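You operate a simulated robot arm through the tools that you are given. There is no shell and no other tool. Be economical: measure what you need, move in short steps, check, and stop when the job is done.

You run a simulated robot arm. Do the job below in one go: nothing can be reset, and whatever is moved stays where it is left.

JOB
Push the second wide drawer from the top shut. Put the jug on the island top left of the sink away on the bench by the pipes. Put one of the small white bottles from the bench by the paddle mixer on the ledge behind the taps. Put the beaker marked "J5" from the bench by the paddle mixer in the trough. Take the probe and leave it on the ledge behind the taps. Take the drain plug and put it on the counter under the pegboard. Open the far left glass door. Do these in any order. Set down upright: jug, small white bottle, beaker.

Only the result counts: the job must be done as asked and must still hold three seconds after the hand-in. Knocking over, shifting, dropping, spilling or breaking anything else fails it.

ROBOT AND FRAMES
A 6-joint arm with a two-finger gripper on a trunk, on a base that drives. Base frame: it is fixed to the floor where the robot stands at the start and does not move with it; the origin is under the middle of the robot, x ahead of it, y to its left, z up. Readings come in m, rad, newtons and seconds.
With the tool pointing down near the work surface it reaches from about 0.54 to 0.78 m from the robot's upright axis, wherever it stands. Its first joint turns from -2.897 to 2.897 rad. Places, roughly: beaker [-4.75, -0.25, 1]; bench by the pipes [-4.7, 3.6, 0.9]; counter under the pegboard [-2.5, -2, 0.9]; drain plug (7x6x14 cm) [-1.3, -2.1, 0.9]; far left glass door [-4.9, -1.1, 1.9]; jug [-0.25, 1.75, 1]; ledge behind the taps (17x178 cm) [-5.06, 2.24, 0.9]; probe (4x4x16 cm) [-4.9, 0.8, 1]; second wide drawer [-0.3, 2.2, 0.6]; small white bottle [-5, -0.5, 1]; trough (18x155 cm) [-4.72, 2.14, 0.88]. Payload 1.66 kg.
The TCP is the grasp point between the finger pads, 0.016 m short of the fingertips. In the tool frame z runs along the fingers and y along their closing line. Largest opening 0.111 m; the body of the gripper starts 0.104 m behind the TCP.
Orientation is that of the tool frame in the base frame, as [roll, pitch, yaw] about the fixed x, y, z axes, in that order (R = Rz(yaw) Ry(pitch) Rx(roll)). With the fingers straight down and closing along the base's y, the tool's x points along the base's -x, its y along +y and its z along -z.

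CONTROLS
- The arm moves only by the tool play_rows. Its arguments are lists of equal length, an entry for each row: "delta_pos": the shift along the tool's x, y, z in m, a list of three; "delta_rot": the turn, a rotation vector about the tool's x, y, z in degrees, a list of three. In form: {"delta_pos": [[tx, ty, tz], ...], "delta_rot": [[ax, ay, az], ...]}. A call has 1 to 8 rows; each row is the pose to reach, as a shift and turn from the pose commanded when the call began, along the tool's axes at that moment. "hand" is the closure, from 0 (fully open) to 1 (shut), set as the call begins (left out, the last holds). Rows are played at 5 a second. More than 0.05 m and 0.15 rad between two rows, or a gripper value outside its range, and nothing of the call is played. Where a pose cannot be reached the arm comes as near as it can. A force on the tool above 40 N (or 10 N above the force at the start of the call, whichever is more), or a blocked arm, ends the call early, and 0.2 s more pass. Each finger halts on what it meets, pressing with about 23 N; the grip force reading is that of the motor and also rises with nothing between the fingers. The clock runs only during rows and for 0.2 s after the last one: add rows that repeat a pose to give the fingers time. It gives the time, the measured TCP pose, the force on the tool (base axes), the opening and the grip force at its end, in the units of the frame above (readings bear some noise), with the torque about the TCP (base axes, N m) and any sound that the robot's microphone picked up.
- Cameras (640 x 400 px; columns grow to the right, rows downward): "scene" is now at [0.0689, 0.1638, 1.4608]; the picture's right is [-0.21, -0.98, 0.00], its down [-0.64, 0.14, -0.76] and it looks along [0.74, -0.16, -0.65] (base axes); focal length 261 px, centre (320, 200). "wrist" rides on the gripper at [0.07, 0.013, -0.143] in the tool frame; the picture's right is [-0.19, 0.98, 0.00], its down [-0.87, -0.17, -0.47] and it looks along [-0.46, -0.09, 0.88] (tool axes); focal length 230 px, centre (320, 200).
- camera(camera): a new picture of that camera. No time passes.
- lift_body(by): slides the trunk up (or, below 0, down) by that many m; the arm and the scene camera ride with it, the base frame stays. It gives what a move gives, with no picture.
- base_move(legs): drives the robot by 1 to 6 legs, each [ahead, left, turn to the left] in m, m and rad, along the robot's own axes; the way and the turn of a leg run together, so that a leg with both is an arc; at most 1.5 m and 3.142 rad a leg. The arm and the cameras ride along, it lands a little off, and it stops where it bumps. It gives what a move gives.
- head_to(pan, tilt): turns the head with the scene camera to pan (to the left, within 2.094 rad either way) and tilt (down, from -0.506 to 1.204), counted from straight ahead of the robot. It gives what a move gives.
- pixel_to_xyz(camera, pixels): for up to 12 pixels [column, row] of the newest picture of that camera ("zoom" is the newest enlarged one), the place [x, y, z] in the base frame of the surface seen there, good to about 0.003 m, but the place of the scene camera against the robot may be out by one fixed shift of up to 0.012 m in any direction. No time passes.
- zoom(camera, box): a new picture of the part [left, top, right, bottom] of that camera's present view, enlarged. No time passes.
- sign_off(): hands the job in; it is judged then, once.

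Work in short steps. Measure before you move; look again where a grasp or a placing could have gone wrong, and mend it. You have 134 turns and 148 pictures in all, those below and enlarged ones among them. Open the gripper and draw the arm clear of the work before you hand the job in, unless the task says otherwise; then end with one line.

The tools are called as name(argument=value, ...) on one line, values as JSON. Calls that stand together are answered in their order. play_rows: Moves the arm, as the interface text tells. Its arguments: {"type":"object","properties":{"delta_pos":{"type":"array","items":{"type":"array","items":{"type":"number"}}},"delta_rot":{"type":"array","items":{"type":"array","items":{"type":"number"}}},"hand":{"type":"number"}},"required":["delta_pos","delta_rot"]} The other tools are called the same way: lift_body (by) slides the trunk up or down; base_move (legs) drives the base; head_to (pan, tilt) turns the head that bears the scene camera; camera (camera) takes a picture; pixel_to_xyz (camera, pixels) gives the place of the surface under pixels of a picture; zoom (camera, box) takes an enlarged picture of a part of a camera's view; sign_off () hands the job in.

At the start:

```text
time_s: 0.0
eef_pos: [0.5993, 0.152, 0.7874]
orientation: [3.141, 0.0, -3.141]
force: [0.6, -0.3, 0.2]
torque: [0.0, 0.0, -0.01]
gripper_width: 0.111
finger_force: 0.0
trunk travel left (down, up): [-0.05, 0.54]
robot x, y, heading: [0.0028, -0.0027, 0.003]
head pan, tilt: [-0.211, 0.712]
```

scene: 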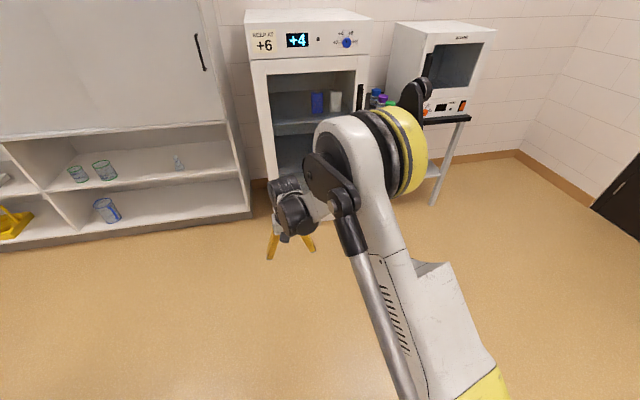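
wrist: 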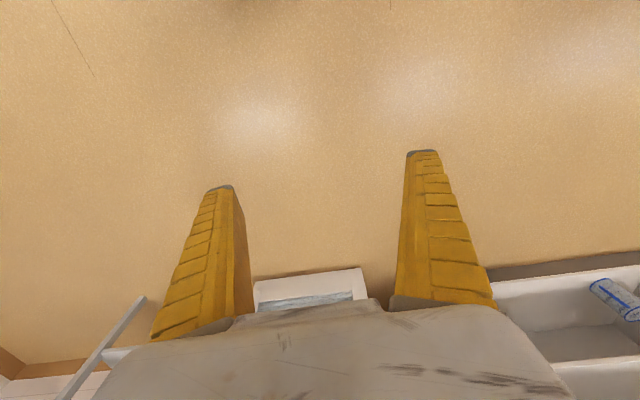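

The start picture shows only a cabinet ahead; the work is left and behind. I turn the head left to see the island.

head_to(pan=1.6, tilt=0.4)

camera(camera="scene")

head_to(pan=2.09, tilt=0.3)

camera(camera="scene")

head_to(pan=-2.09, tilt=0.3)

camera(camera="scene")

```text
time_s: 1.8
eef_pos: [0.5997, 0.1515, 0.7893]
orientation: [-3.141, 0.003, 3.141]
force: [-0.1, 0.6, -0.4]
torque: [-0.02, 0.0, -0.01]
gripper_width: 0.1109
finger_force: 0.1
trunk travel left (down, up): [-0.05, 0.54]
robot x, y, heading: [-0.0, 0.0005, 0.0]
head pan, tilt: [1.6, 0.4]
```

```text
145 pictures are left
```

scene: 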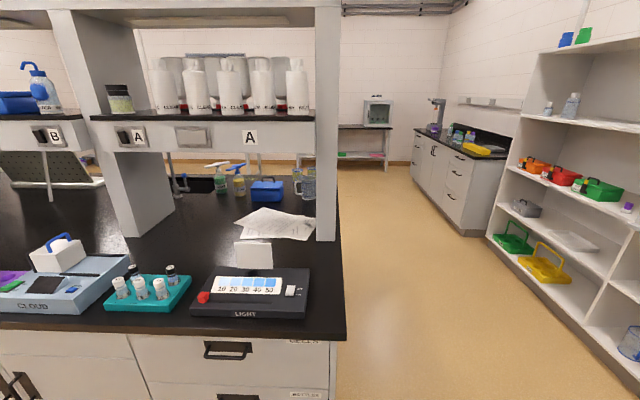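

```text
time_s: 2.7
eef_pos: [0.5996, 0.1518, 0.7869]
orientation: [3.14, 0.001, 3.14]
force: [-0.2, 0.5, 0.2]
torque: [-0.01, -0.01, -0.01]
gripper_width: 0.1111
finger_force: 0.1
trunk travel left (down, up): [-0.05, 0.54]
robot x, y, heading: [0.0028, 0.0005, -0.003]
head pan, tilt: [2.089, 0.3]
```

```text
144 pictures are left
```

scene: 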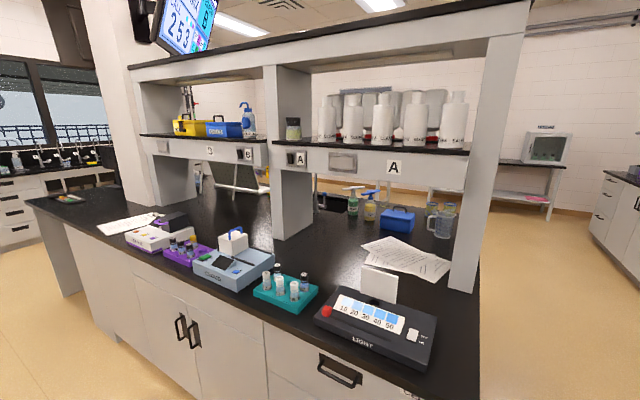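

```text
time_s: 6.1
eef_pos: [0.5999, 0.1521, 0.7886]
orientation: [-3.141, 0.001, -3.141]
force: [-0.5, 0.2, -0.2]
torque: [0.0, -0.02, 0.01]
gripper_width: 0.1109
finger_force: 0.1
trunk travel left (down, up): [-0.05, 0.54]
robot x, y, heading: [0.0017, -0.0009, 0.002]
head pan, tilt: [-2.089, 0.3]
```

```text
143 pictures are left
```

scene: 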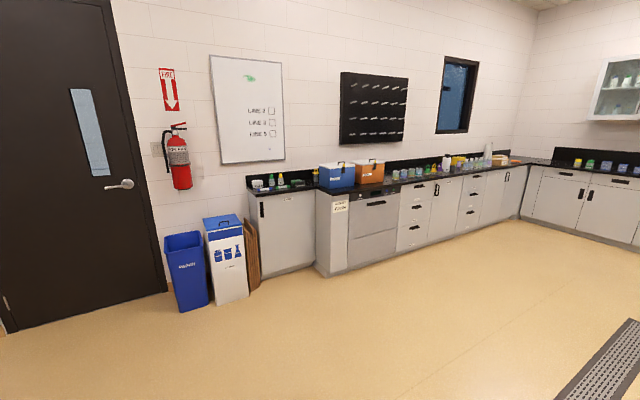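

The counter along the right wall with a pegboard at (375,108) is visible. I measure points on it and zoom for the drain plug.

pixel_to_xyz(camera="scene", pixels=[[375, 105], [340, 175], [370, 172], [265, 185], [282, 180], [400, 175], [425, 170], [460, 160], [500, 158], [540, 160], [340, 275], [270, 265]])

zoom(camera="scene", box=[240, 140, 400, 240])

zoom(camera="scene", box=[380, 120, 540, 220])

```text
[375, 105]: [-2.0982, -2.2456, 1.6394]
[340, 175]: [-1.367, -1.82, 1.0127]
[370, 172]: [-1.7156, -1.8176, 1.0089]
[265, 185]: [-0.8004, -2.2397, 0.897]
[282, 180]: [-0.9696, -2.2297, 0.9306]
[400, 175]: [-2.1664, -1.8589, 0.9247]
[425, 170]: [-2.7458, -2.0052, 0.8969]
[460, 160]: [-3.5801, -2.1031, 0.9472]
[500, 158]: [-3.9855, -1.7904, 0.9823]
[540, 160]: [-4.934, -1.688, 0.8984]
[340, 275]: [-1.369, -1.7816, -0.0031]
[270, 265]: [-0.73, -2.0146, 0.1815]
```

```text
4.00 times, centred on (320, 190) of scene
```

zoom: 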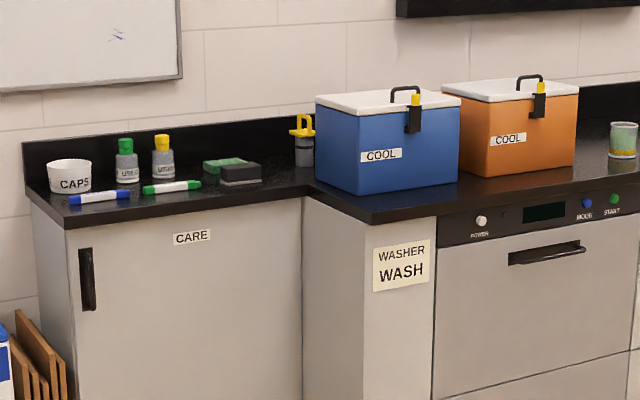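

```text
4.00 times, centred on (460, 170) of scene
```

zoom: 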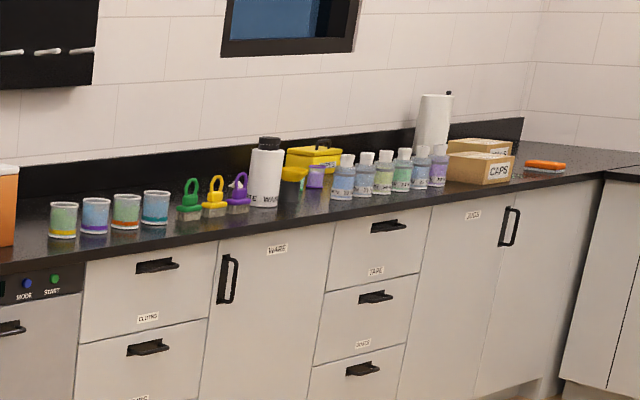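

The drain plug is the yellow-handled piece beside the blue cooler, in zoom at (303,140). I'll begin with the island; I look left to measure the aisle between the island and the shelving.

head_to(pan=1.5, tilt=0.5)

camera(camera="scene")

lift_body(by=0.35)

```text
time_s: 9.1
eef_pos: [0.6007, 0.1515, 0.7881]
orientation: [3.141, 0.0, 3.14]
force: [0.5, 0.5, 0.0]
torque: [0.02, 0.03, 0.03]
gripper_width: 0.1107
finger_force: 0.1
trunk travel left (down, up): [-0.05, 0.54]
robot x, y, heading: [0.0026, -0.0007, 0.001]
head pan, tilt: [1.499, 0.499]
```

```text
140 pictures are left
```

scene: 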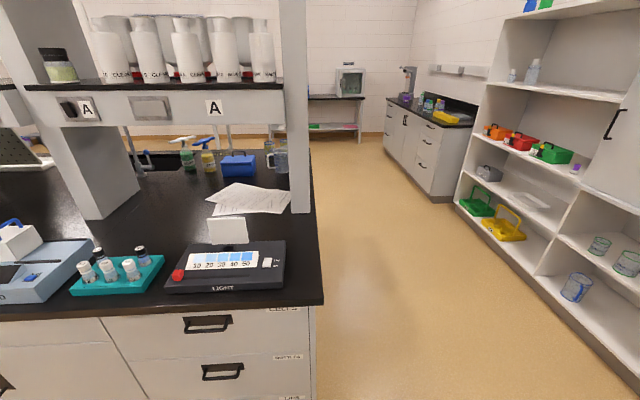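

```text
time_s: 12.5
eef_pos: [0.6004, 0.152, 1.1383]
orientation: [3.14, 0.0, 3.141]
force: [-0.5, 0.1, 0.5]
torque: [-0.02, 0.01, -0.01]
gripper_width: 0.1111
finger_force: 0.0
trunk travel left (down, up): [-0.4, 0.19]
robot x, y, heading: [0.001, -0.0011, -0.001]
head pan, tilt: [1.499, 0.499]
```

The aisle lies between the island end near column 320 and the shelving at the right; I measure its edges.

camera(camera="scene")

pixel_to_xyz(camera="scene", pixels=[[320, 325], [310, 210], [450, 250], [550, 370], [280, 195], [340, 160], [470, 230], [330, 380], [440, 200], [240, 320], [280, 190], [500, 290]])

```text
139 pictures are left
```

scene: 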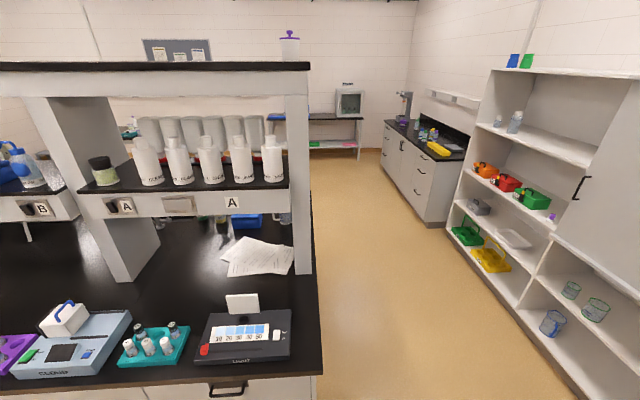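

```text
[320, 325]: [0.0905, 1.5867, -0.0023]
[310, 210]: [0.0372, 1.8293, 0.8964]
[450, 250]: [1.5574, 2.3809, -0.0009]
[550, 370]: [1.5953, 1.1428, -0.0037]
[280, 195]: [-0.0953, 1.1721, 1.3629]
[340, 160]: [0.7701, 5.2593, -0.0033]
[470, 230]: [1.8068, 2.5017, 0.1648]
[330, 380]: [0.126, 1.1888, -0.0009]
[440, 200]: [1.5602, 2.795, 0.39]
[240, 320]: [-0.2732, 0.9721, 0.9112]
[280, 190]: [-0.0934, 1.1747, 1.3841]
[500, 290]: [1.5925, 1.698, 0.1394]
```

Aisle spans x 0.05 to 1.57. I turn left, slide over to x≈0.8, and drive up to y≈2.9, then turn to face the island's far side.

base_move(legs=[[0, 0, 1.571], [0, -0.75, 0], [1.5, 0, 0], [1.4, 0, 0], [0, 0, 1.571]])

head_to(pan=0.8, tilt=0.5)

camera(camera="scene")

```text
time_s: 37.6
eef_pos: [0.1839, 2.7446, 1.1376]
orientation: [3.141, 0.001, -0.042]
force: [0.3, -0.3, -0.4]
torque: [0.03, -0.01, 0.0]
gripper_width: 0.1106
finger_force: 0.1
trunk travel left (down, up): [-0.4, 0.19]
robot x, y, heading: [0.7905, 2.877, 3.1]
head pan, tilt: [1.499, 0.499]
```

```text
time_s: 38.7
eef_pos: [0.1836, 2.7456, 1.1383]
orientation: [3.14, 0.0, -0.042]
force: [0.5, -0.3, 0.2]
torque: [-0.01, 0.0, 0.0]
gripper_width: 0.1108
finger_force: 0.0
trunk travel left (down, up): [-0.4, 0.19]
robot x, y, heading: [0.7867, 2.8751, 3.105]
head pan, tilt: [0.799, 0.499]
```

```text
138 pictures are left
```

scene: 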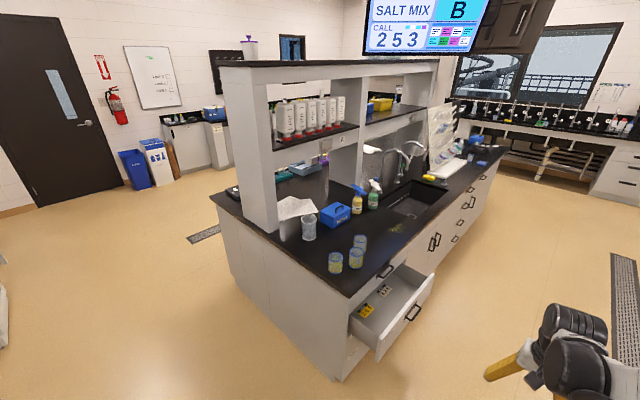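

The open drawer is at (390,310) and the jug at (309,228). I zoom and measure both.

zoom(camera="scene", box=[270, 200, 470, 325])

pixel_to_xyz(camera="scene", pixels=[[309, 218], [309, 238], [300, 228], [413, 315], [378, 350], [430, 285], [386, 270], [348, 292], [335, 262], [356, 258], [360, 241], [400, 330]])

```text
3.20 times, centred on (370, 262) of scene
```

zoom: 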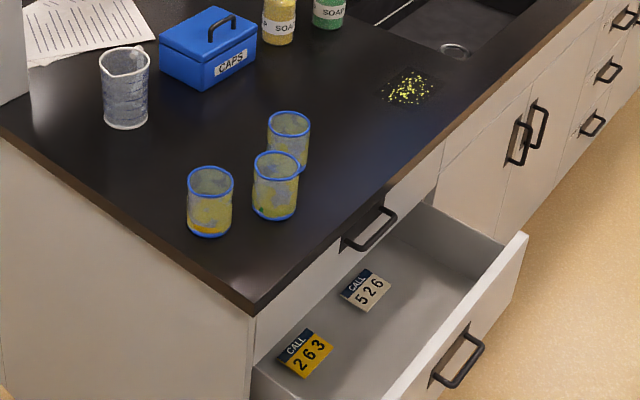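

```text
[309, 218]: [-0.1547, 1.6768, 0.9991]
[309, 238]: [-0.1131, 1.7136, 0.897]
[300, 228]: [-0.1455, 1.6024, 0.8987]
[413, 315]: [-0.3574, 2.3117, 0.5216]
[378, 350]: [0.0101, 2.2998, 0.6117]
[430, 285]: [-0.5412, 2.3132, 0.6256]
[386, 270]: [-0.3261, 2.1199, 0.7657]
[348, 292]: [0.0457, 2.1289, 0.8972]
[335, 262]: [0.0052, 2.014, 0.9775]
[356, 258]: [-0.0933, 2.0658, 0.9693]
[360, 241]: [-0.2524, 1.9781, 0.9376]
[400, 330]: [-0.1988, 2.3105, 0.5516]
```

The second drawer's front stands at y≈2.31 (closed ones at about 2.1), x from 0.01 to -0.55, handle near z 0.55. I drive round to face it.

base_move(legs=[[1.2, -0.32, 0], [0, 0, 1.6]])

lift_body(by=-0.35)

head_to(pan=0.1, tilt=0.75)

camera(camera="scene")

```text
time_s: 48.8
eef_pos: [-0.2754, 2.6437, 1.1379]
orientation: [3.14, 0.001, 1.504]
force: [0.2, -0.6, -0.3]
torque: [-0.02, -0.01, -0.01]
gripper_width: 0.1109
finger_force: 0.1
trunk travel left (down, up): [-0.4, 0.19]
robot x, y, heading: [-0.3883, 3.2501, -1.637]
head pan, tilt: [0.799, 0.499]
```

```text
time_s: 52.2
eef_pos: [-0.276, 2.644, 0.7886]
orientation: [-3.141, 0.0, 1.505]
force: [-0.3, -1.0, -0.4]
torque: [-0.01, 0.0, 0.0]
gripper_width: 0.1107
finger_force: 0.0
trunk travel left (down, up): [-0.05, 0.54]
robot x, y, heading: [-0.3896, 3.2512, -1.635]
head pan, tilt: [0.799, 0.499]
```

```text
time_s: 53.3
eef_pos: [-0.2736, 2.6437, 0.7871]
orientation: [-3.142, 0.0, 1.505]
force: [0.2, 1.1, -0.4]
torque: [0.0, -0.01, -0.03]
gripper_width: 0.1107
finger_force: 0.2
trunk travel left (down, up): [-0.05, 0.54]
robot x, y, heading: [-0.3867, 3.2508, -1.638]
head pan, tilt: [0.099, 0.75]
```

```text
136 pictures are left
```

scene: 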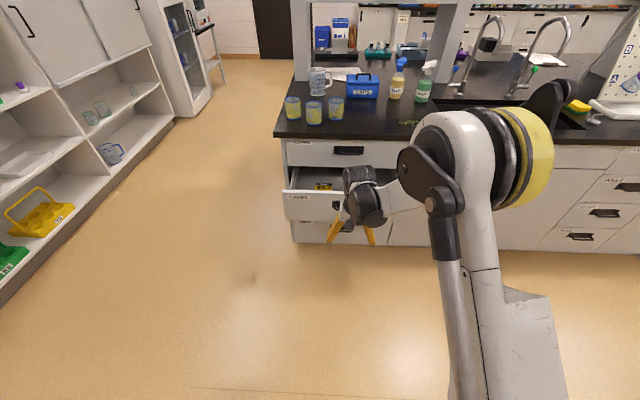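

The gripper hangs in front of the drawer at (360,205). I close the fingers and tilt the tool from down towards the drawer while lowering it.

play_rows(delta_pos=[[0, 0, 0.025], [0, 0, 0.05], [0, 0, 0.075], [0, 0, 0.1], [0, 0, 0.125], [0, 0, 0.15], [0, 0, 0.175], [0, 0, 0.2]], delta_rot=[[0, -8, 0], [0, -16, 0], [0, -24, 0], [0, -32, 0], [0, -40, 0], [0, -48, 0], [0, -56, 0], [0, -64, 0]], hand=1)

camera(camera="scene")

camera(camera="wrist")

```text
time_s: 55.1
eef_pos: [-0.2037, 2.4848, 0.6477]
orientation: [3.141, 1.112, 1.504]
force: [-0.3, 0.8, 0.4]
torque: [0.02, 0.0, 0.0]
gripper_width: 0.0002
finger_force: 22.5
out of reach, approached as far as the arm can: row 4, 5, 6, 7, 8
trunk travel left (down, up): [-0.05, 0.54]
robot x, y, heading: [-0.3877, 3.2535, -1.633]
head pan, tilt: [0.099, 0.75]
```

```text
135 pictures are left
```

scene: 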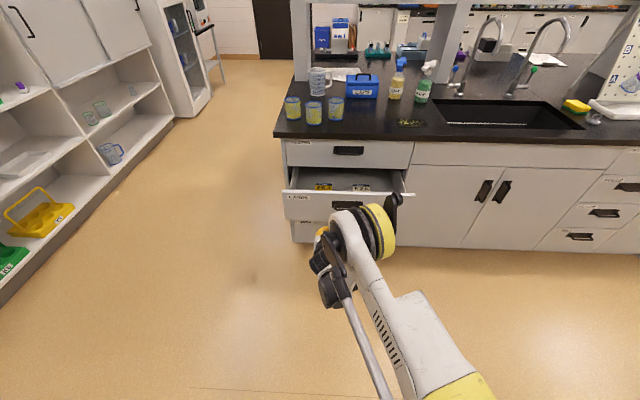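

```text
134 pictures are left
```

wrist: 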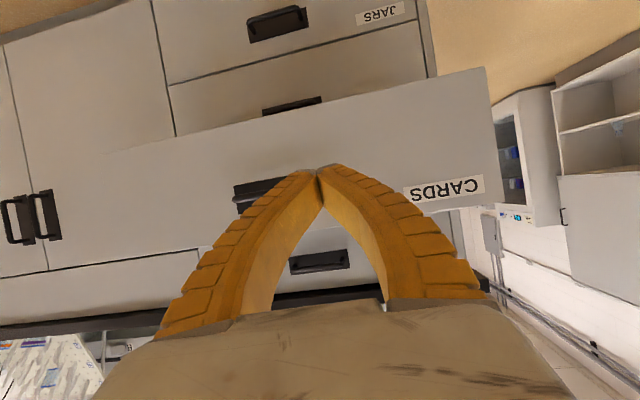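

The wrist view confirms the "CARDS" drawer (second) is the open one; the tool is a bit high at z 0.648. I lower the trunk and move the commanded pose forward into reach.

lift_body(by=-0.05)

play_rows(delta_pos=[[-0.011, 0, 0.0225], [-0.022, 0, 0.045], [-0.033, 0, 0.0675], [-0.044, 0, 0.09], [-0.055, 0, 0.1125], [-0.066, 0, 0.135], [-0.066, 0, 0.135]], delta_rot=[[0, 0, 0], [0, 0, 0], [0, 0, 0], [0, 0, 0], [0, 0, 0], [0, 0, 0], [0, 0, 0]])

```text
time_s: 56.0
eef_pos: [-0.2065, 2.4847, 0.5963]
orientation: [-3.14, 1.11, 1.505]
force: [-0.2, -0.9, 0.2]
torque: [0.04, -0.03, 0.01]
gripper_width: 0.0
finger_force: 23.1
trunk travel left (down, up): [0.0, 0.59]
robot x, y, heading: [-0.3917, 3.2521, -1.637]
head pan, tilt: [0.099, 0.75]
```

```text
time_s: 57.6
eef_pos: [-0.2248, 2.3673, 0.6415]
orientation: [-3.14, 1.11, 1.506]
force: [-1.0, -0.4, -0.6]
torque: [0.02, -0.01, 0.01]
gripper_width: 0.0
finger_force: 23.1
out of reach, approached as far as the arm can: row 1, 2, 3, 4, 5, 6, 7
trunk travel left (down, up): [0.0, 0.59]
robot x, y, heading: [-0.3877, 3.2512, -1.636]
head pan, tilt: [0.099, 0.75]
```

The tilt limits how low it reaches. I reduce tilt to about 35° from vertical at the same commanded spot (clear of the drawer face).

play_rows(delta_pos=[[0, 0, 0], [0, 0, 0], [0, 0, 0], [0, 0, 0], [0, 0, 0]], delta_rot=[[0, 7, 0], [0, 14, 0], [0, 21, 0], [0, 28, 0], [0, 28, 0]])

camera(camera="wrist")

```text
time_s: 58.8
eef_pos: [-0.2226, 2.3686, 0.6412]
orientation: [3.141, 0.619, 1.506]
force: [2.3, -0.2, 4.8]
torque: [-0.07, 0.07, 0.0]
gripper_width: 0.0
finger_force: 23.0
trunk travel left (down, up): [0.0, 0.59]
robot x, y, heading: [-0.3867, 3.2525, -1.635]
head pan, tilt: [0.099, 0.75]
```

```text
133 pictures are left
```

wrist: 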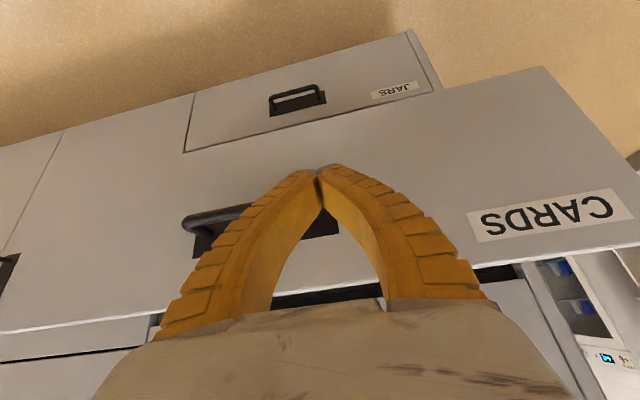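

Now at tilt 35° and in reach. I back off 4 cm, lower 6 cm and shift 5 cm sideways to clear the handle.

play_rows(delta_pos=[[0.033, 0.025, -0.023], [0.0336, 0.05, 0.0], [0.067, 0.06, 0.0256], [0.067, 0.06, 0.0256]], delta_rot=[[0, 0, 0], [0, 0, 0], [0, 0, 0], [0, 0, 0]])

camera(camera="wrist")

```text
time_s: 59.8
eef_pos: [-0.1635, 2.4097, 0.5879]
orientation: [3.141, 0.621, 1.505]
force: [0.2, -0.6, 1.3]
torque: [-0.01, 0.03, 0.03]
gripper_width: 0.0
finger_force: 23.0
out of reach, approached as far as the arm can: row 3, 4
trunk travel left (down, up): [0.0, 0.59]
robot x, y, heading: [-0.3895, 3.2553, -1.639]
head pan, tilt: [0.099, 0.75]
```

```text
132 pictures are left
```

wrist: 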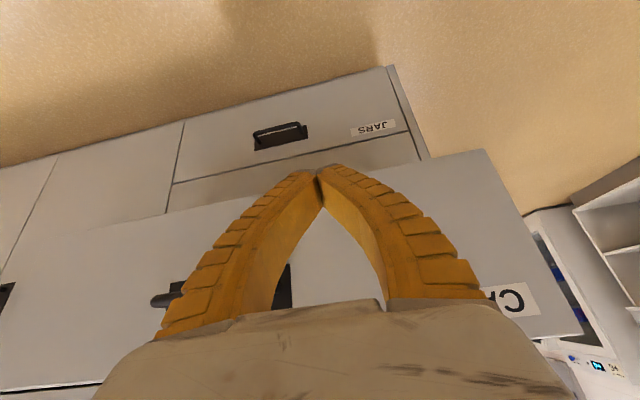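

Fingertips are in front of the face beside the handle (z≈0.575). I drive the base ahead so that the fingers push the drawer most of the way.

base_move(legs=[[0.22, 0, 0]])

camera(camera="wrist")

```text
time_s: 61.5
eef_pos: [-0.178, 2.1874, 0.59]
orientation: [3.141, 0.621, 1.503]
force: [-0.2, 0.0, -0.2]
torque: [-0.02, 0.02, 0.0]
gripper_width: 0.0001
finger_force: 23.1
trunk travel left (down, up): [0.0, 0.59]
robot x, y, heading: [-0.3994, 3.0303, -1.637]
head pan, tilt: [0.099, 0.75]
```

```text
131 pictures are left
```

wrist: 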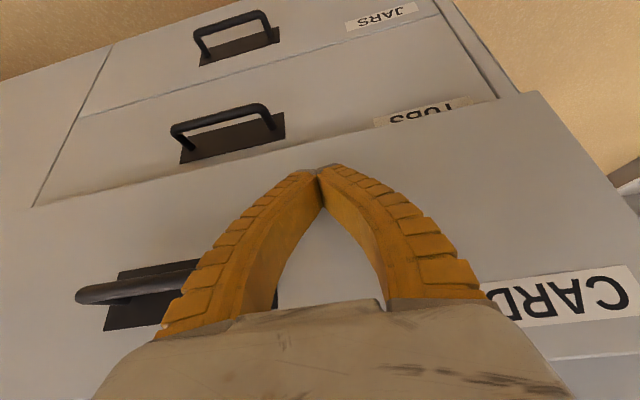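

The drawer moved but still protrudes. I push on with the arm until resistance shows.

play_rows(delta_pos=[[-0.0163, 0, 0.0116], [-0.0326, 0, 0.0232], [-0.049, 0, 0.035], [-0.065, 0, 0.0465], [-0.0814, 0, 0.058], [-0.0977, 0, 0.07]], delta_rot=[[0, 0, 0], [0, 0, 0], [0, 0, 0], [0, 0, 0], [0, 0, 0], [0, 0, 0]])

camera(camera="wrist")

camera(camera="scene")

```text
time_s: 62.8
eef_pos: [-0.1962, 2.1453, 0.6273]
orientation: [-3.139, 0.612, 1.506]
force: [-0.6, 6.2, -3.3]
torque: [0.09, 0.07, 0.09]
gripper_width: 0.0001
finger_force: 22.7
out of reach, approached as far as the arm can: row 1, 2, 3, 4, 5, 6
trunk travel left (down, up): [0.0, 0.59]
robot x, y, heading: [-0.405, 3.0303, -1.636]
head pan, tilt: [0.099, 0.75]
stopped in row 6: the force on the tool passed its limit at 50 N (the readings are from after the stop); the commanded pose is now the measured one
```

```text
130 pictures are left
```

wrist: 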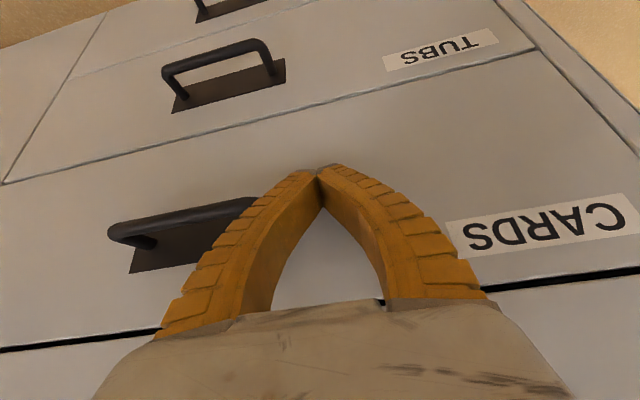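

```text
129 pictures are left
```

scene: 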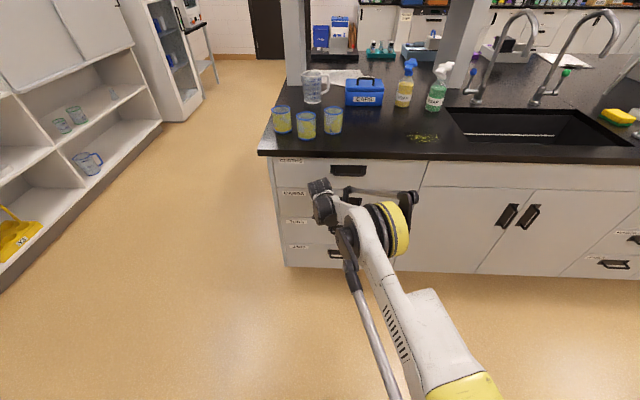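

The drawer looks flush and the push stopped at 50 N. I verify depth across the drawer faces.

pixel_to_xyz(camera="wrist", pixels=[[350, 130], [360, 95], [70, 230], [100, 130], [560, 270], [600, 320]])

pixel_to_xyz(camera="scene", pixels=[[283, 175], [283, 205], [283, 232], [312, 82], [312, 98], [303, 90], [322, 90]])

zoom(camera="scene", box=[250, 50, 410, 150])

```text
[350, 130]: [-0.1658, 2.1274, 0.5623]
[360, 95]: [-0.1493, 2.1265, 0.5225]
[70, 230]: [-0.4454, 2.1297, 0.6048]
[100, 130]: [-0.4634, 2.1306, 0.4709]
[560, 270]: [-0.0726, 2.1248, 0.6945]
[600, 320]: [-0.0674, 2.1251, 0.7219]
```

```text
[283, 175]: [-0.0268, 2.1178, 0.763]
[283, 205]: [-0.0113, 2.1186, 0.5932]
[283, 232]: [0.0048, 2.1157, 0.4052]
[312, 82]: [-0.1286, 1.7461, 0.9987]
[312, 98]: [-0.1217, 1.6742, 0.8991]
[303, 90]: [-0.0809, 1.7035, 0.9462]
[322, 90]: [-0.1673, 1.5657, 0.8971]
```

```text
4.00 times, centred on (330, 100) of scene
```

zoom: 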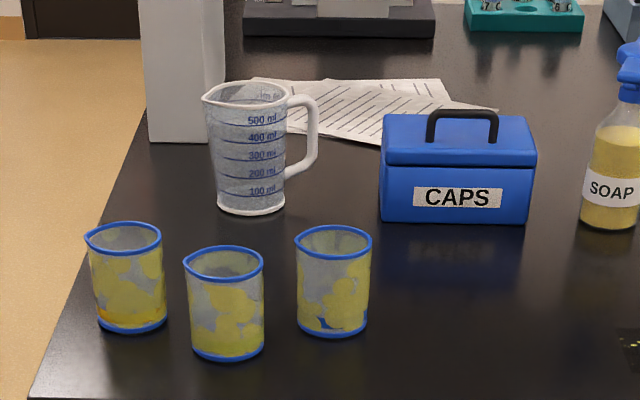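

All faces read y≈2.127, so the drawer is shut. Next the jug: I back away, raise the trunk, and set the tool straight down again.

base_move(legs=[[-0.3, 0, 0]])

lift_body(by=0.55)

play_rows(delta_pos=[[0, 0, 0], [0, 0, 0], [0, 0, 0], [0, 0, 0], [0, 0, 0]], delta_rot=[[0, 7, 0], [0, 14, 0], [0, 21, 0], [0, 28, 0], [0, 35.2, 0]], hand=0)

camera(camera="scene")

```text
time_s: 64.9
eef_pos: [-0.1754, 2.4434, 0.6286]
orientation: [-3.14, 0.611, 1.509]
force: [0.5, 0.1, 0.1]
torque: [0.01, 0.04, -0.02]
gripper_width: 0.0
finger_force: 22.6
trunk travel left (down, up): [0.0, 0.59]
robot x, y, heading: [-0.3801, 3.33, -1.634]
head pan, tilt: [0.099, 0.75]
```

```text
refused: 0.55 is not a number from -0.4 to 0.4
```

```text
time_s: 66.1
eef_pos: [-0.1954, 2.5293, 0.6659]
orientation: [-3.14, -0.002, 1.508]
force: [-0.4, 0.2, -1.1]
torque: [0.05, 0.01, 0.02]
gripper_width: 0.111
finger_force: 0.1
out of reach, approached as far as the arm can: row 1, 2, 3, 4, 5
trunk travel left (down, up): [0.0, 0.59]
robot x, y, heading: [-0.3845, 3.3319, -1.627]
head pan, tilt: [0.099, 0.75]
```

```text
127 pictures are left
```

scene: 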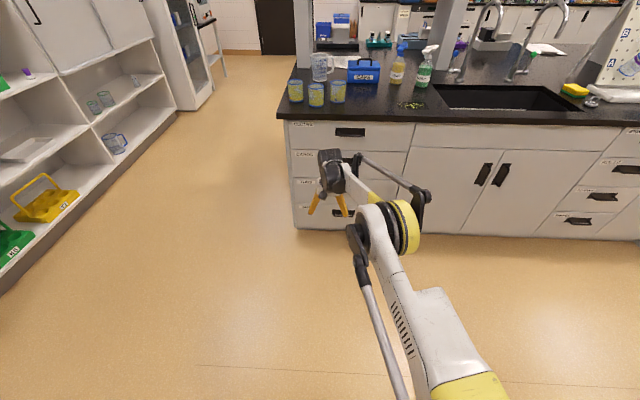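

The drawer stays shut. I raise the trunk, pull the arm in, and drive to the island's end by the jug.

lift_body(by=0.4)

lift_body(by=0.18)

play_rows(delta_pos=[[0.04, 0, 0], [0.08, 0, 0], [0.12, 0, 0], [0.16, 0, 0], [0.2, 0, 0]], delta_rot=[[0, 0, 0], [0, 0, 0], [0, 0, 0], [0, 0, 0], [0, 0, 0]])

base_move(legs=[[0, 1.15, 0.05], [1.45, 0, 0], [0, 0, -1.571]])

head_to(pan=0.1, tilt=0.9)

camera(camera="scene")

```text
time_s: 69.9
eef_pos: [-0.1941, 2.5298, 1.0672]
orientation: [-3.14, 0.0, 1.507]
force: [0.2, 1.1, -0.1]
torque: [0.01, 0.02, 0.0]
gripper_width: 0.1107
finger_force: 0.0
trunk travel left (down, up): [-0.4, 0.19]
robot x, y, heading: [-0.3796, 3.333, -1.631]
head pan, tilt: [0.099, 0.75]
```

```text
time_s: 71.9
eef_pos: [-0.1951, 2.5296, 1.2466]
orientation: [-3.14, 0.0, 1.508]
force: [0.3, 0.2, -0.6]
torque: [-0.01, -0.03, -0.02]
gripper_width: 0.111
finger_force: 0.1
trunk travel left (down, up): [-0.58, 0.01]
robot x, y, heading: [-0.3852, 3.3294, -1.63]
head pan, tilt: [0.099, 0.75]
```

```text
time_s: 73.1
eef_pos: [-0.1814, 2.7308, 1.2469]
orientation: [-3.14, 0.001, 1.505]
force: [0.0, 0.6, -0.2]
torque: [-0.02, -0.01, 0.03]
gripper_width: 0.1109
finger_force: 0.0
trunk travel left (down, up): [-0.58, 0.01]
robot x, y, heading: [-0.3833, 3.3289, -1.635]
head pan, tilt: [0.099, 0.75]
```

```text
time_s: 89.4
eef_pos: [0.1619, 1.6132, 1.2469]
orientation: [-3.14, -0.001, 0.011]
force: [-0.7, 0.4, 0.1]
torque: [-0.04, 0.04, 0.01]
gripper_width: 0.1109
finger_force: 0.1
trunk travel left (down, up): [-0.58, 0.01]
robot x, y, heading: [0.7458, 1.8584, -3.126]
head pan, tilt: [0.099, 0.75]
```

```text
time_s: 90.1
eef_pos: [0.1613, 1.6123, 1.2472]
orientation: [-3.14, -0.001, 0.013]
force: [1.0, -0.7, 0.1]
torque: [0.0, 0.01, -0.01]
gripper_width: 0.1109
finger_force: 0.0
trunk travel left (down, up): [-0.58, 0.01]
robot x, y, heading: [0.7431, 1.8586, -3.129]
head pan, tilt: [0.099, 0.901]
```

```text
126 pictures are left
```

scene: 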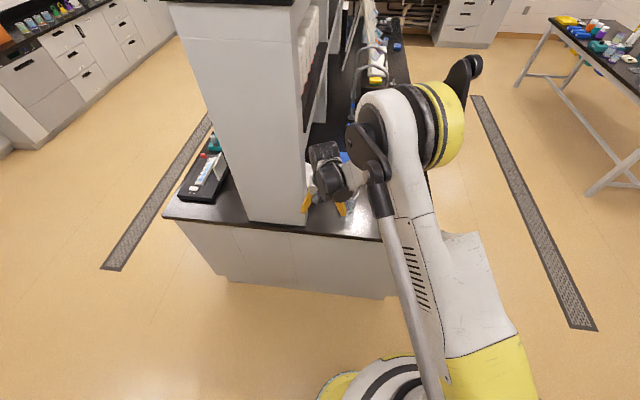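

I stand at the end; the post is at (265,120) beside the jug. I measure the post and look with the wrist camera.

pixel_to_xyz(camera="scene", pixels=[[300, 215], [250, 215], [295, 120], [345, 185], [350, 225], [312, 60]])

base_move(legs=[[0.1, -0.09, 0]])

camera(camera="wrist")

```text
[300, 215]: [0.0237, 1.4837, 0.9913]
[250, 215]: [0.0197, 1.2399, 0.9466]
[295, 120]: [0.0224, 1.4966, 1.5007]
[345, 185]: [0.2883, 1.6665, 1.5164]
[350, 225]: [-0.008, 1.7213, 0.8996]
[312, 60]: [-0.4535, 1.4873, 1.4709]
```

```text
time_s: 91.4
eef_pos: [0.0626, 1.6997, 1.2476]
orientation: [-3.142, 0.0, 0.012]
force: [0.6, 1.2, -0.2]
torque: [-0.06, -0.03, -0.01]
gripper_width: 0.1106
finger_force: 0.2
trunk travel left (down, up): [-0.58, 0.01]
robot x, y, heading: [0.6461, 1.9484, -3.128]
head pan, tilt: [0.099, 0.901]
```

```text
125 pictures are left
```

wrist: 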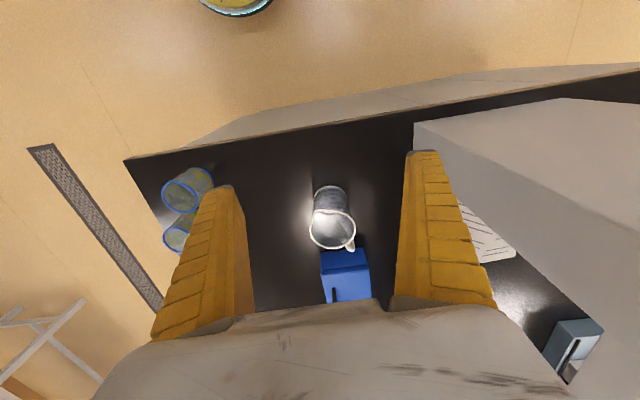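

Jug rim is at (333,230) in the wrist view, between the fingers. I measure it.

zoom(camera="wrist", box=[270, 165, 398, 265])

pixel_to_xyz(camera="wrist", pixels=[[311, 228], [354, 228], [332, 246], [332, 212], [352, 247], [332, 188], [328, 230]])

```text
4.00 times, centred on (334, 215) of wrist
```

zoom: 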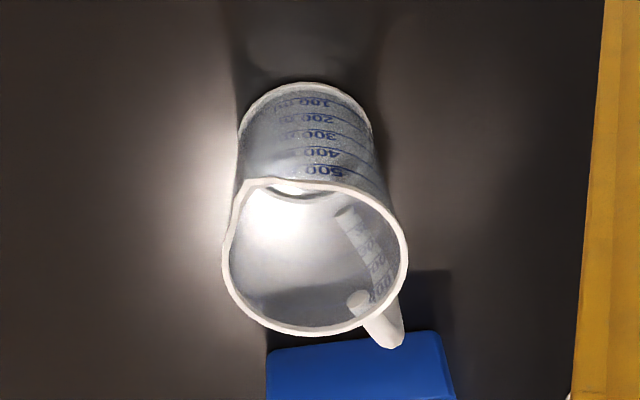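

```text
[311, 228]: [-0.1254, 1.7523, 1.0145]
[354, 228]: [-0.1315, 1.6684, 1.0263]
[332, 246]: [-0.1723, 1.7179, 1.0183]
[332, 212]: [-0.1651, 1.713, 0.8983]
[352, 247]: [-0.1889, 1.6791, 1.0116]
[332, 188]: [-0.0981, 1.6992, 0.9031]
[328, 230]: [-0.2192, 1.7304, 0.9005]
```

Jug rim spans y 1.665–1.755 (Ø 0.09), centre near (-0.13, 1.711), rim z 1.017, handle toward -x/-y. I step the base 0.1 m nearer.

base_move(legs=[[0.1, 0, 0]])

play_rows(delta_pos=[[-0.02, 0, 0], [-0.04, 0, 0], [-0.06, 0, 0], [-0.06, 0, 0]], delta_rot=[[0, 0, -8], [0, 0, -16], [0, 0, -24], [0, 0, -32]], hand=0)

camera(camera="wrist")

```text
time_s: 92.5
eef_pos: [-0.0372, 1.6986, 1.2466]
orientation: [-3.139, -0.001, 0.015]
force: [1.0, -0.3, 0.2]
torque: [-0.01, 0.01, -0.01]
gripper_width: 0.1109
finger_force: 0.1
trunk travel left (down, up): [-0.58, 0.01]
robot x, y, heading: [0.5469, 1.9443, -3.126]
head pan, tilt: [0.099, 0.901]
```

```text
time_s: 93.5
eef_pos: [-0.096, 1.697, 1.2477]
orientation: [3.142, 0.0, 0.575]
force: [0.1, 0.3, 0.0]
torque: [-0.04, 0.05, 0.01]
gripper_width: 0.1109
finger_force: 0.0
trunk travel left (down, up): [-0.58, 0.01]
robot x, y, heading: [0.5492, 1.9468, -3.129]
head pan, tilt: [0.099, 0.901]
```

```text
123 pictures are left
```

wrist: 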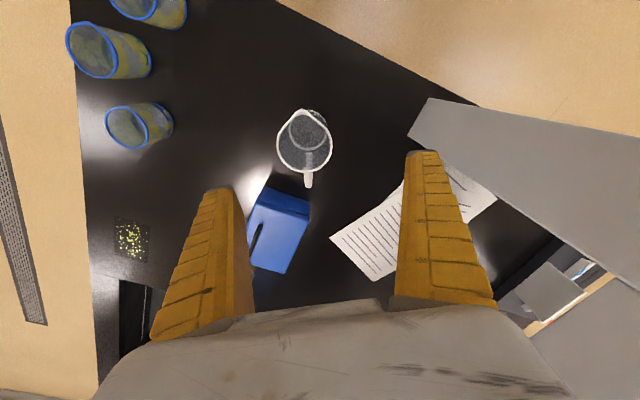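

The handle now points along the picture's vertical at (308,178); closing axis is right. I refine the rim centre.

pixel_to_xyz(camera="wrist", pixels=[[279, 142], [331, 142], [305, 170], [300, 111], [308, 183], [270, 210]])

zoom(camera="wrist", box=[240, 100, 368, 200])

```text
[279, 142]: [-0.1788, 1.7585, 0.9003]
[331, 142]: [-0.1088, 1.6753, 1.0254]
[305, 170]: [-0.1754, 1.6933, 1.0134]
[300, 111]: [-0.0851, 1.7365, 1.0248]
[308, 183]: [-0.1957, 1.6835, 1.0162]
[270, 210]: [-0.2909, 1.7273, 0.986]
```

```text
4.00 times, centred on (304, 150) of wrist
```

zoom: 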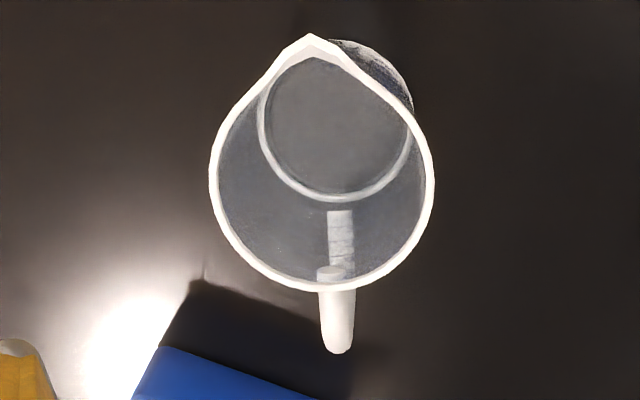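

Rim centre ≈ (-0.134, 1.715), radius 0.048. I align over it and lower the trunk to just above the rim, then check.

play_rows(delta_pos=[[-0.0221, -0.0358, 0], [-0.0221, -0.0358, 0]], delta_rot=[[0, 0, 0], [0, 0, 0]])

lift_body(by=-0.17)

camera(camera="wrist")

```text
time_s: 94.1
eef_pos: [-0.1341, 1.7157, 1.2489]
orientation: [-3.14, -0.001, 0.575]
force: [0.6, 0.5, 0.2]
torque: [0.02, 0.07, 0.01]
gripper_width: 0.1109
finger_force: 0.0
trunk travel left (down, up): [-0.58, 0.01]
robot x, y, heading: [0.5458, 1.9449, -3.125]
head pan, tilt: [0.099, 0.901]
```

```text
time_s: 96.1
eef_pos: [-0.1342, 1.7165, 1.0783]
orientation: [3.14, 0.0, 0.573]
force: [0.1, 0.4, -0.4]
torque: [-0.02, -0.01, 0.0]
gripper_width: 0.1107
finger_force: 0.1
trunk travel left (down, up): [-0.41, 0.18]
robot x, y, heading: [0.548, 1.9458, -3.13]
head pan, tilt: [0.099, 0.901]
```

```text
121 pictures are left
```

wrist: 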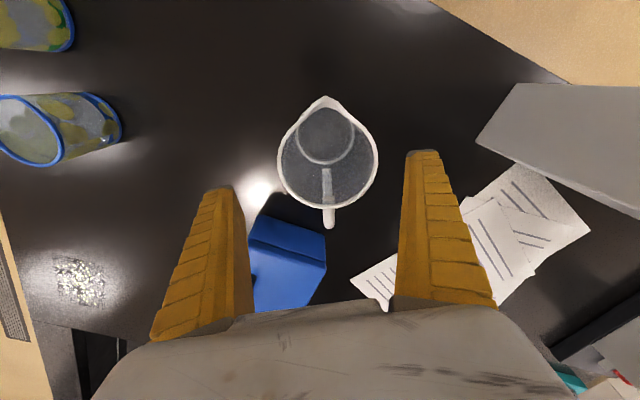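

The jug sits slightly right/up of the TCP axis. I measure the rim again from here.

pixel_to_xyz(camera="wrist", pixels=[[377, 160], [376, 150], [279, 160], [280, 166], [328, 207], [320, 206], [300, 197]])

```text
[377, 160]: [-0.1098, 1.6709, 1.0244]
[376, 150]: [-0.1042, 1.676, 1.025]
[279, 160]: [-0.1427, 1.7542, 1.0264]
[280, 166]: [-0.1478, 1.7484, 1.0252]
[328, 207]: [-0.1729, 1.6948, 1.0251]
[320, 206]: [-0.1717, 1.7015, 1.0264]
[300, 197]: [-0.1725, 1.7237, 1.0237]
```

Fit gives centre (-0.129, 1.712), r 0.045. I correct by 7 mm, descend onto the body (TCP z≈0.97) and close.

play_rows(delta_pos=[[0.002, 0.0065, 0], [0.002, 0.0065, 0]], delta_rot=[[0, 0, 0], [0, 0, 0]])

lift_body(by=-0.11)

play_rows(delta_pos=[[0, 0, 0], [0, 0, 0], [0, 0, 0], [0, 0, 0]], delta_rot=[[0, 0, 0], [0, 0, 0], [0, 0, 0], [0, 0, 0]], hand=1)

camera(camera="wrist")

```text
time_s: 96.7
eef_pos: [-0.1302, 1.7128, 1.0781]
orientation: [3.14, -0.001, 0.573]
force: [0.5, -0.7, 0.5]
torque: [0.0, -0.01, 0.01]
gripper_width: 0.1111
finger_force: 0.0
trunk travel left (down, up): [-0.41, 0.18]
robot x, y, heading: [0.5445, 1.9436, -3.128]
head pan, tilt: [0.099, 0.901]
```

```text
time_s: 98.1
eef_pos: [-0.1291, 1.7123, 0.9688]
orientation: [3.14, -0.001, 0.571]
force: [0.8, 0.3, 1.5]
torque: [-0.05, 0.06, -0.01]
gripper_width: 0.1127
finger_force: 1.0
trunk travel left (down, up): [-0.3, 0.29]
robot x, y, heading: [0.5465, 1.9464, -3.127]
head pan, tilt: [0.099, 0.901]
```

```text
time_s: 99.1
eef_pos: [-0.1299, 1.7128, 0.9682]
orientation: [3.141, 0.001, 0.574]
force: [-0.3, -0.5, 4.5]
torque: [-0.11, 0.12, 0.03]
gripper_width: 0.0851
finger_force: 22.3
trunk travel left (down, up): [-0.3, 0.29]
robot x, y, heading: [0.5453, 1.945, -3.131]
head pan, tilt: [0.099, 0.901]
```

```text
120 pictures are left
```

wrist: 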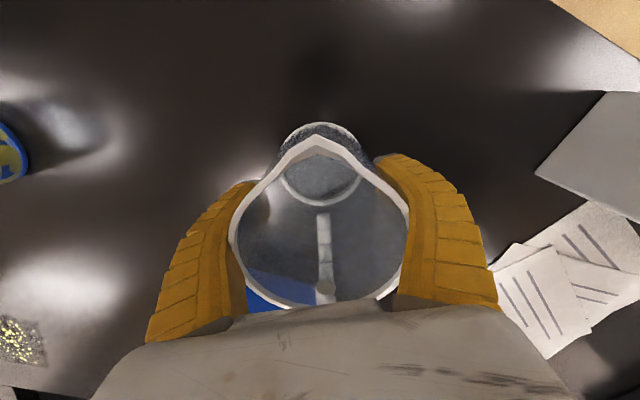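

The jug is held (opening 0.085). I lift by the trunk and check.

lift_body(by=0.28)

camera(camera="wrist")

head_to(pan=-0.2, tilt=0.4)

camera(camera="scene")

```text
time_s: 101.9
eef_pos: [-0.1282, 1.712, 1.2482]
orientation: [-3.141, -0.002, 0.572]
force: [0.9, 0.1, -0.8]
torque: [-0.02, -0.04, 0.01]
gripper_width: 0.084
finger_force: 23.1
trunk travel left (down, up): [-0.58, 0.01]
robot x, y, heading: [0.5466, 1.9417, -3.129]
head pan, tilt: [0.099, 0.901]
```

```text
119 pictures are left
```

wrist: 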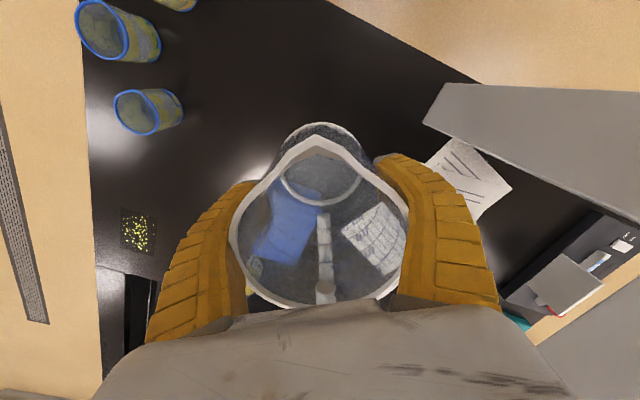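

```text
time_s: 102.8
eef_pos: [-0.1302, 1.712, 1.2482]
orientation: [3.141, -0.002, 0.572]
force: [0.2, -0.4, -0.4]
torque: [-0.01, -0.02, 0.02]
gripper_width: 0.0837
finger_force: 23.3
trunk travel left (down, up): [-0.58, 0.01]
robot x, y, heading: [0.5459, 1.9479, -3.132]
head pan, tilt: [-0.201, 0.4]
```

```text
118 pictures are left
```

scene: 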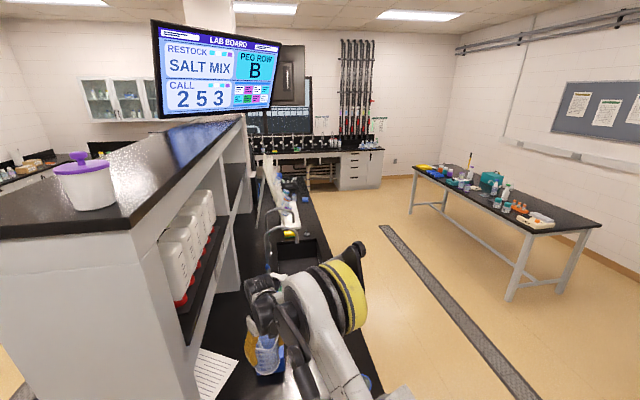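

Jug lifted level. I measure the floor route: the table at right, the island edge and the far bench by the pipes.

pixel_to_xyz(camera="scene", pixels=[[508, 300], [410, 213], [415, 165], [525, 230], [360, 185], [355, 152], [340, 152], [375, 150], [325, 155], [360, 60], [300, 152], [345, 250]])

zoom(camera="scene", box=[240, 110, 400, 210])

```text
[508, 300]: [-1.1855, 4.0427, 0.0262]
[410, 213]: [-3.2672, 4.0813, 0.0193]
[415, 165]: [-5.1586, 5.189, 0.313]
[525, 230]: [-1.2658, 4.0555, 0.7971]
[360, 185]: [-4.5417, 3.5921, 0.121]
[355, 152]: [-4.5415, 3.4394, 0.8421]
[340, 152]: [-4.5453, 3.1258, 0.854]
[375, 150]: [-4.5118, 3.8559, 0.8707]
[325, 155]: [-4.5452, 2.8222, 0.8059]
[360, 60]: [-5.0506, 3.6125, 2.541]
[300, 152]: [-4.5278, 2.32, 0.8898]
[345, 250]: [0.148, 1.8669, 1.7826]
```

```text
4.00 times, centred on (320, 160) of scene
```

zoom: 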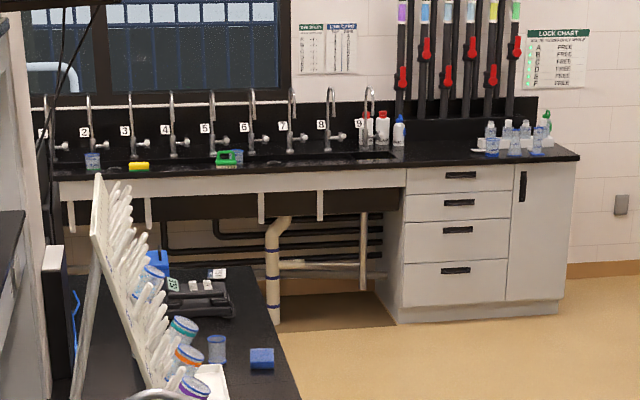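

Corridor is y 2.13–4.04; free bench space is near (-4.75, 3.35). I back off, slide over to y≈3.1 and drive down the corridor.

base_move(legs=[[-0.4, 0, 0], [0, -1.15, 0], [1.5, 0, 0], [1.5, 0, 0], [1.2, 0, 0]])

head_to(pan=0.0, tilt=0.4)

camera(camera="scene")

camera(camera="wrist")

```text
time_s: 130.4
eef_pos: [-3.9067, 2.8323, 1.2479]
orientation: [-3.141, -0.002, 0.565]
force: [0.5, -0.5, -1.0]
torque: [0.01, -0.02, 0.03]
gripper_width: 0.0825
finger_force: 23.0
trunk travel left (down, up): [-0.58, 0.01]
robot x, y, heading: [-3.2298, 3.0643, -3.134]
head pan, tilt: [-0.201, 0.4]
```

```text
time_s: 131.1
eef_pos: [-3.9074, 2.8345, 1.2483]
orientation: [3.142, -0.002, 0.567]
force: [0.5, 0.5, -0.8]
torque: [-0.01, 0.01, -0.01]
gripper_width: 0.0827
finger_force: 22.8
trunk travel left (down, up): [-0.58, 0.01]
robot x, y, heading: [-3.2282, 3.0586, -3.14]
head pan, tilt: [0.0, 0.4]
```

```text
116 pictures are left
```

scene: 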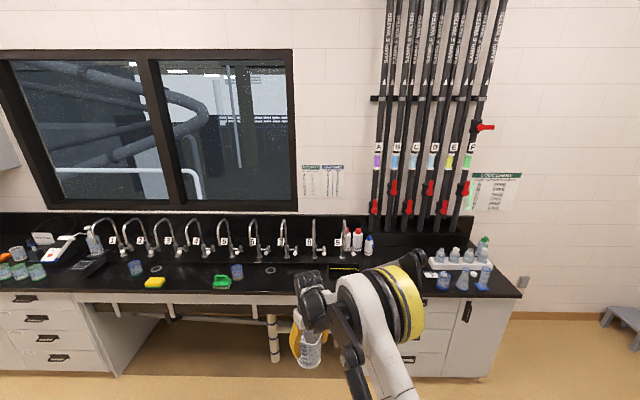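

```text
115 pictures are left
```

wrist: 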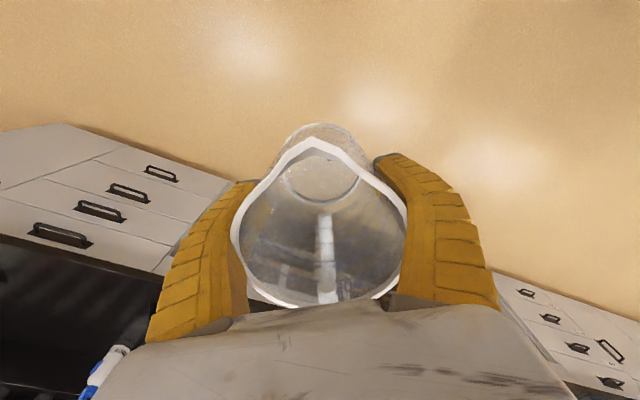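

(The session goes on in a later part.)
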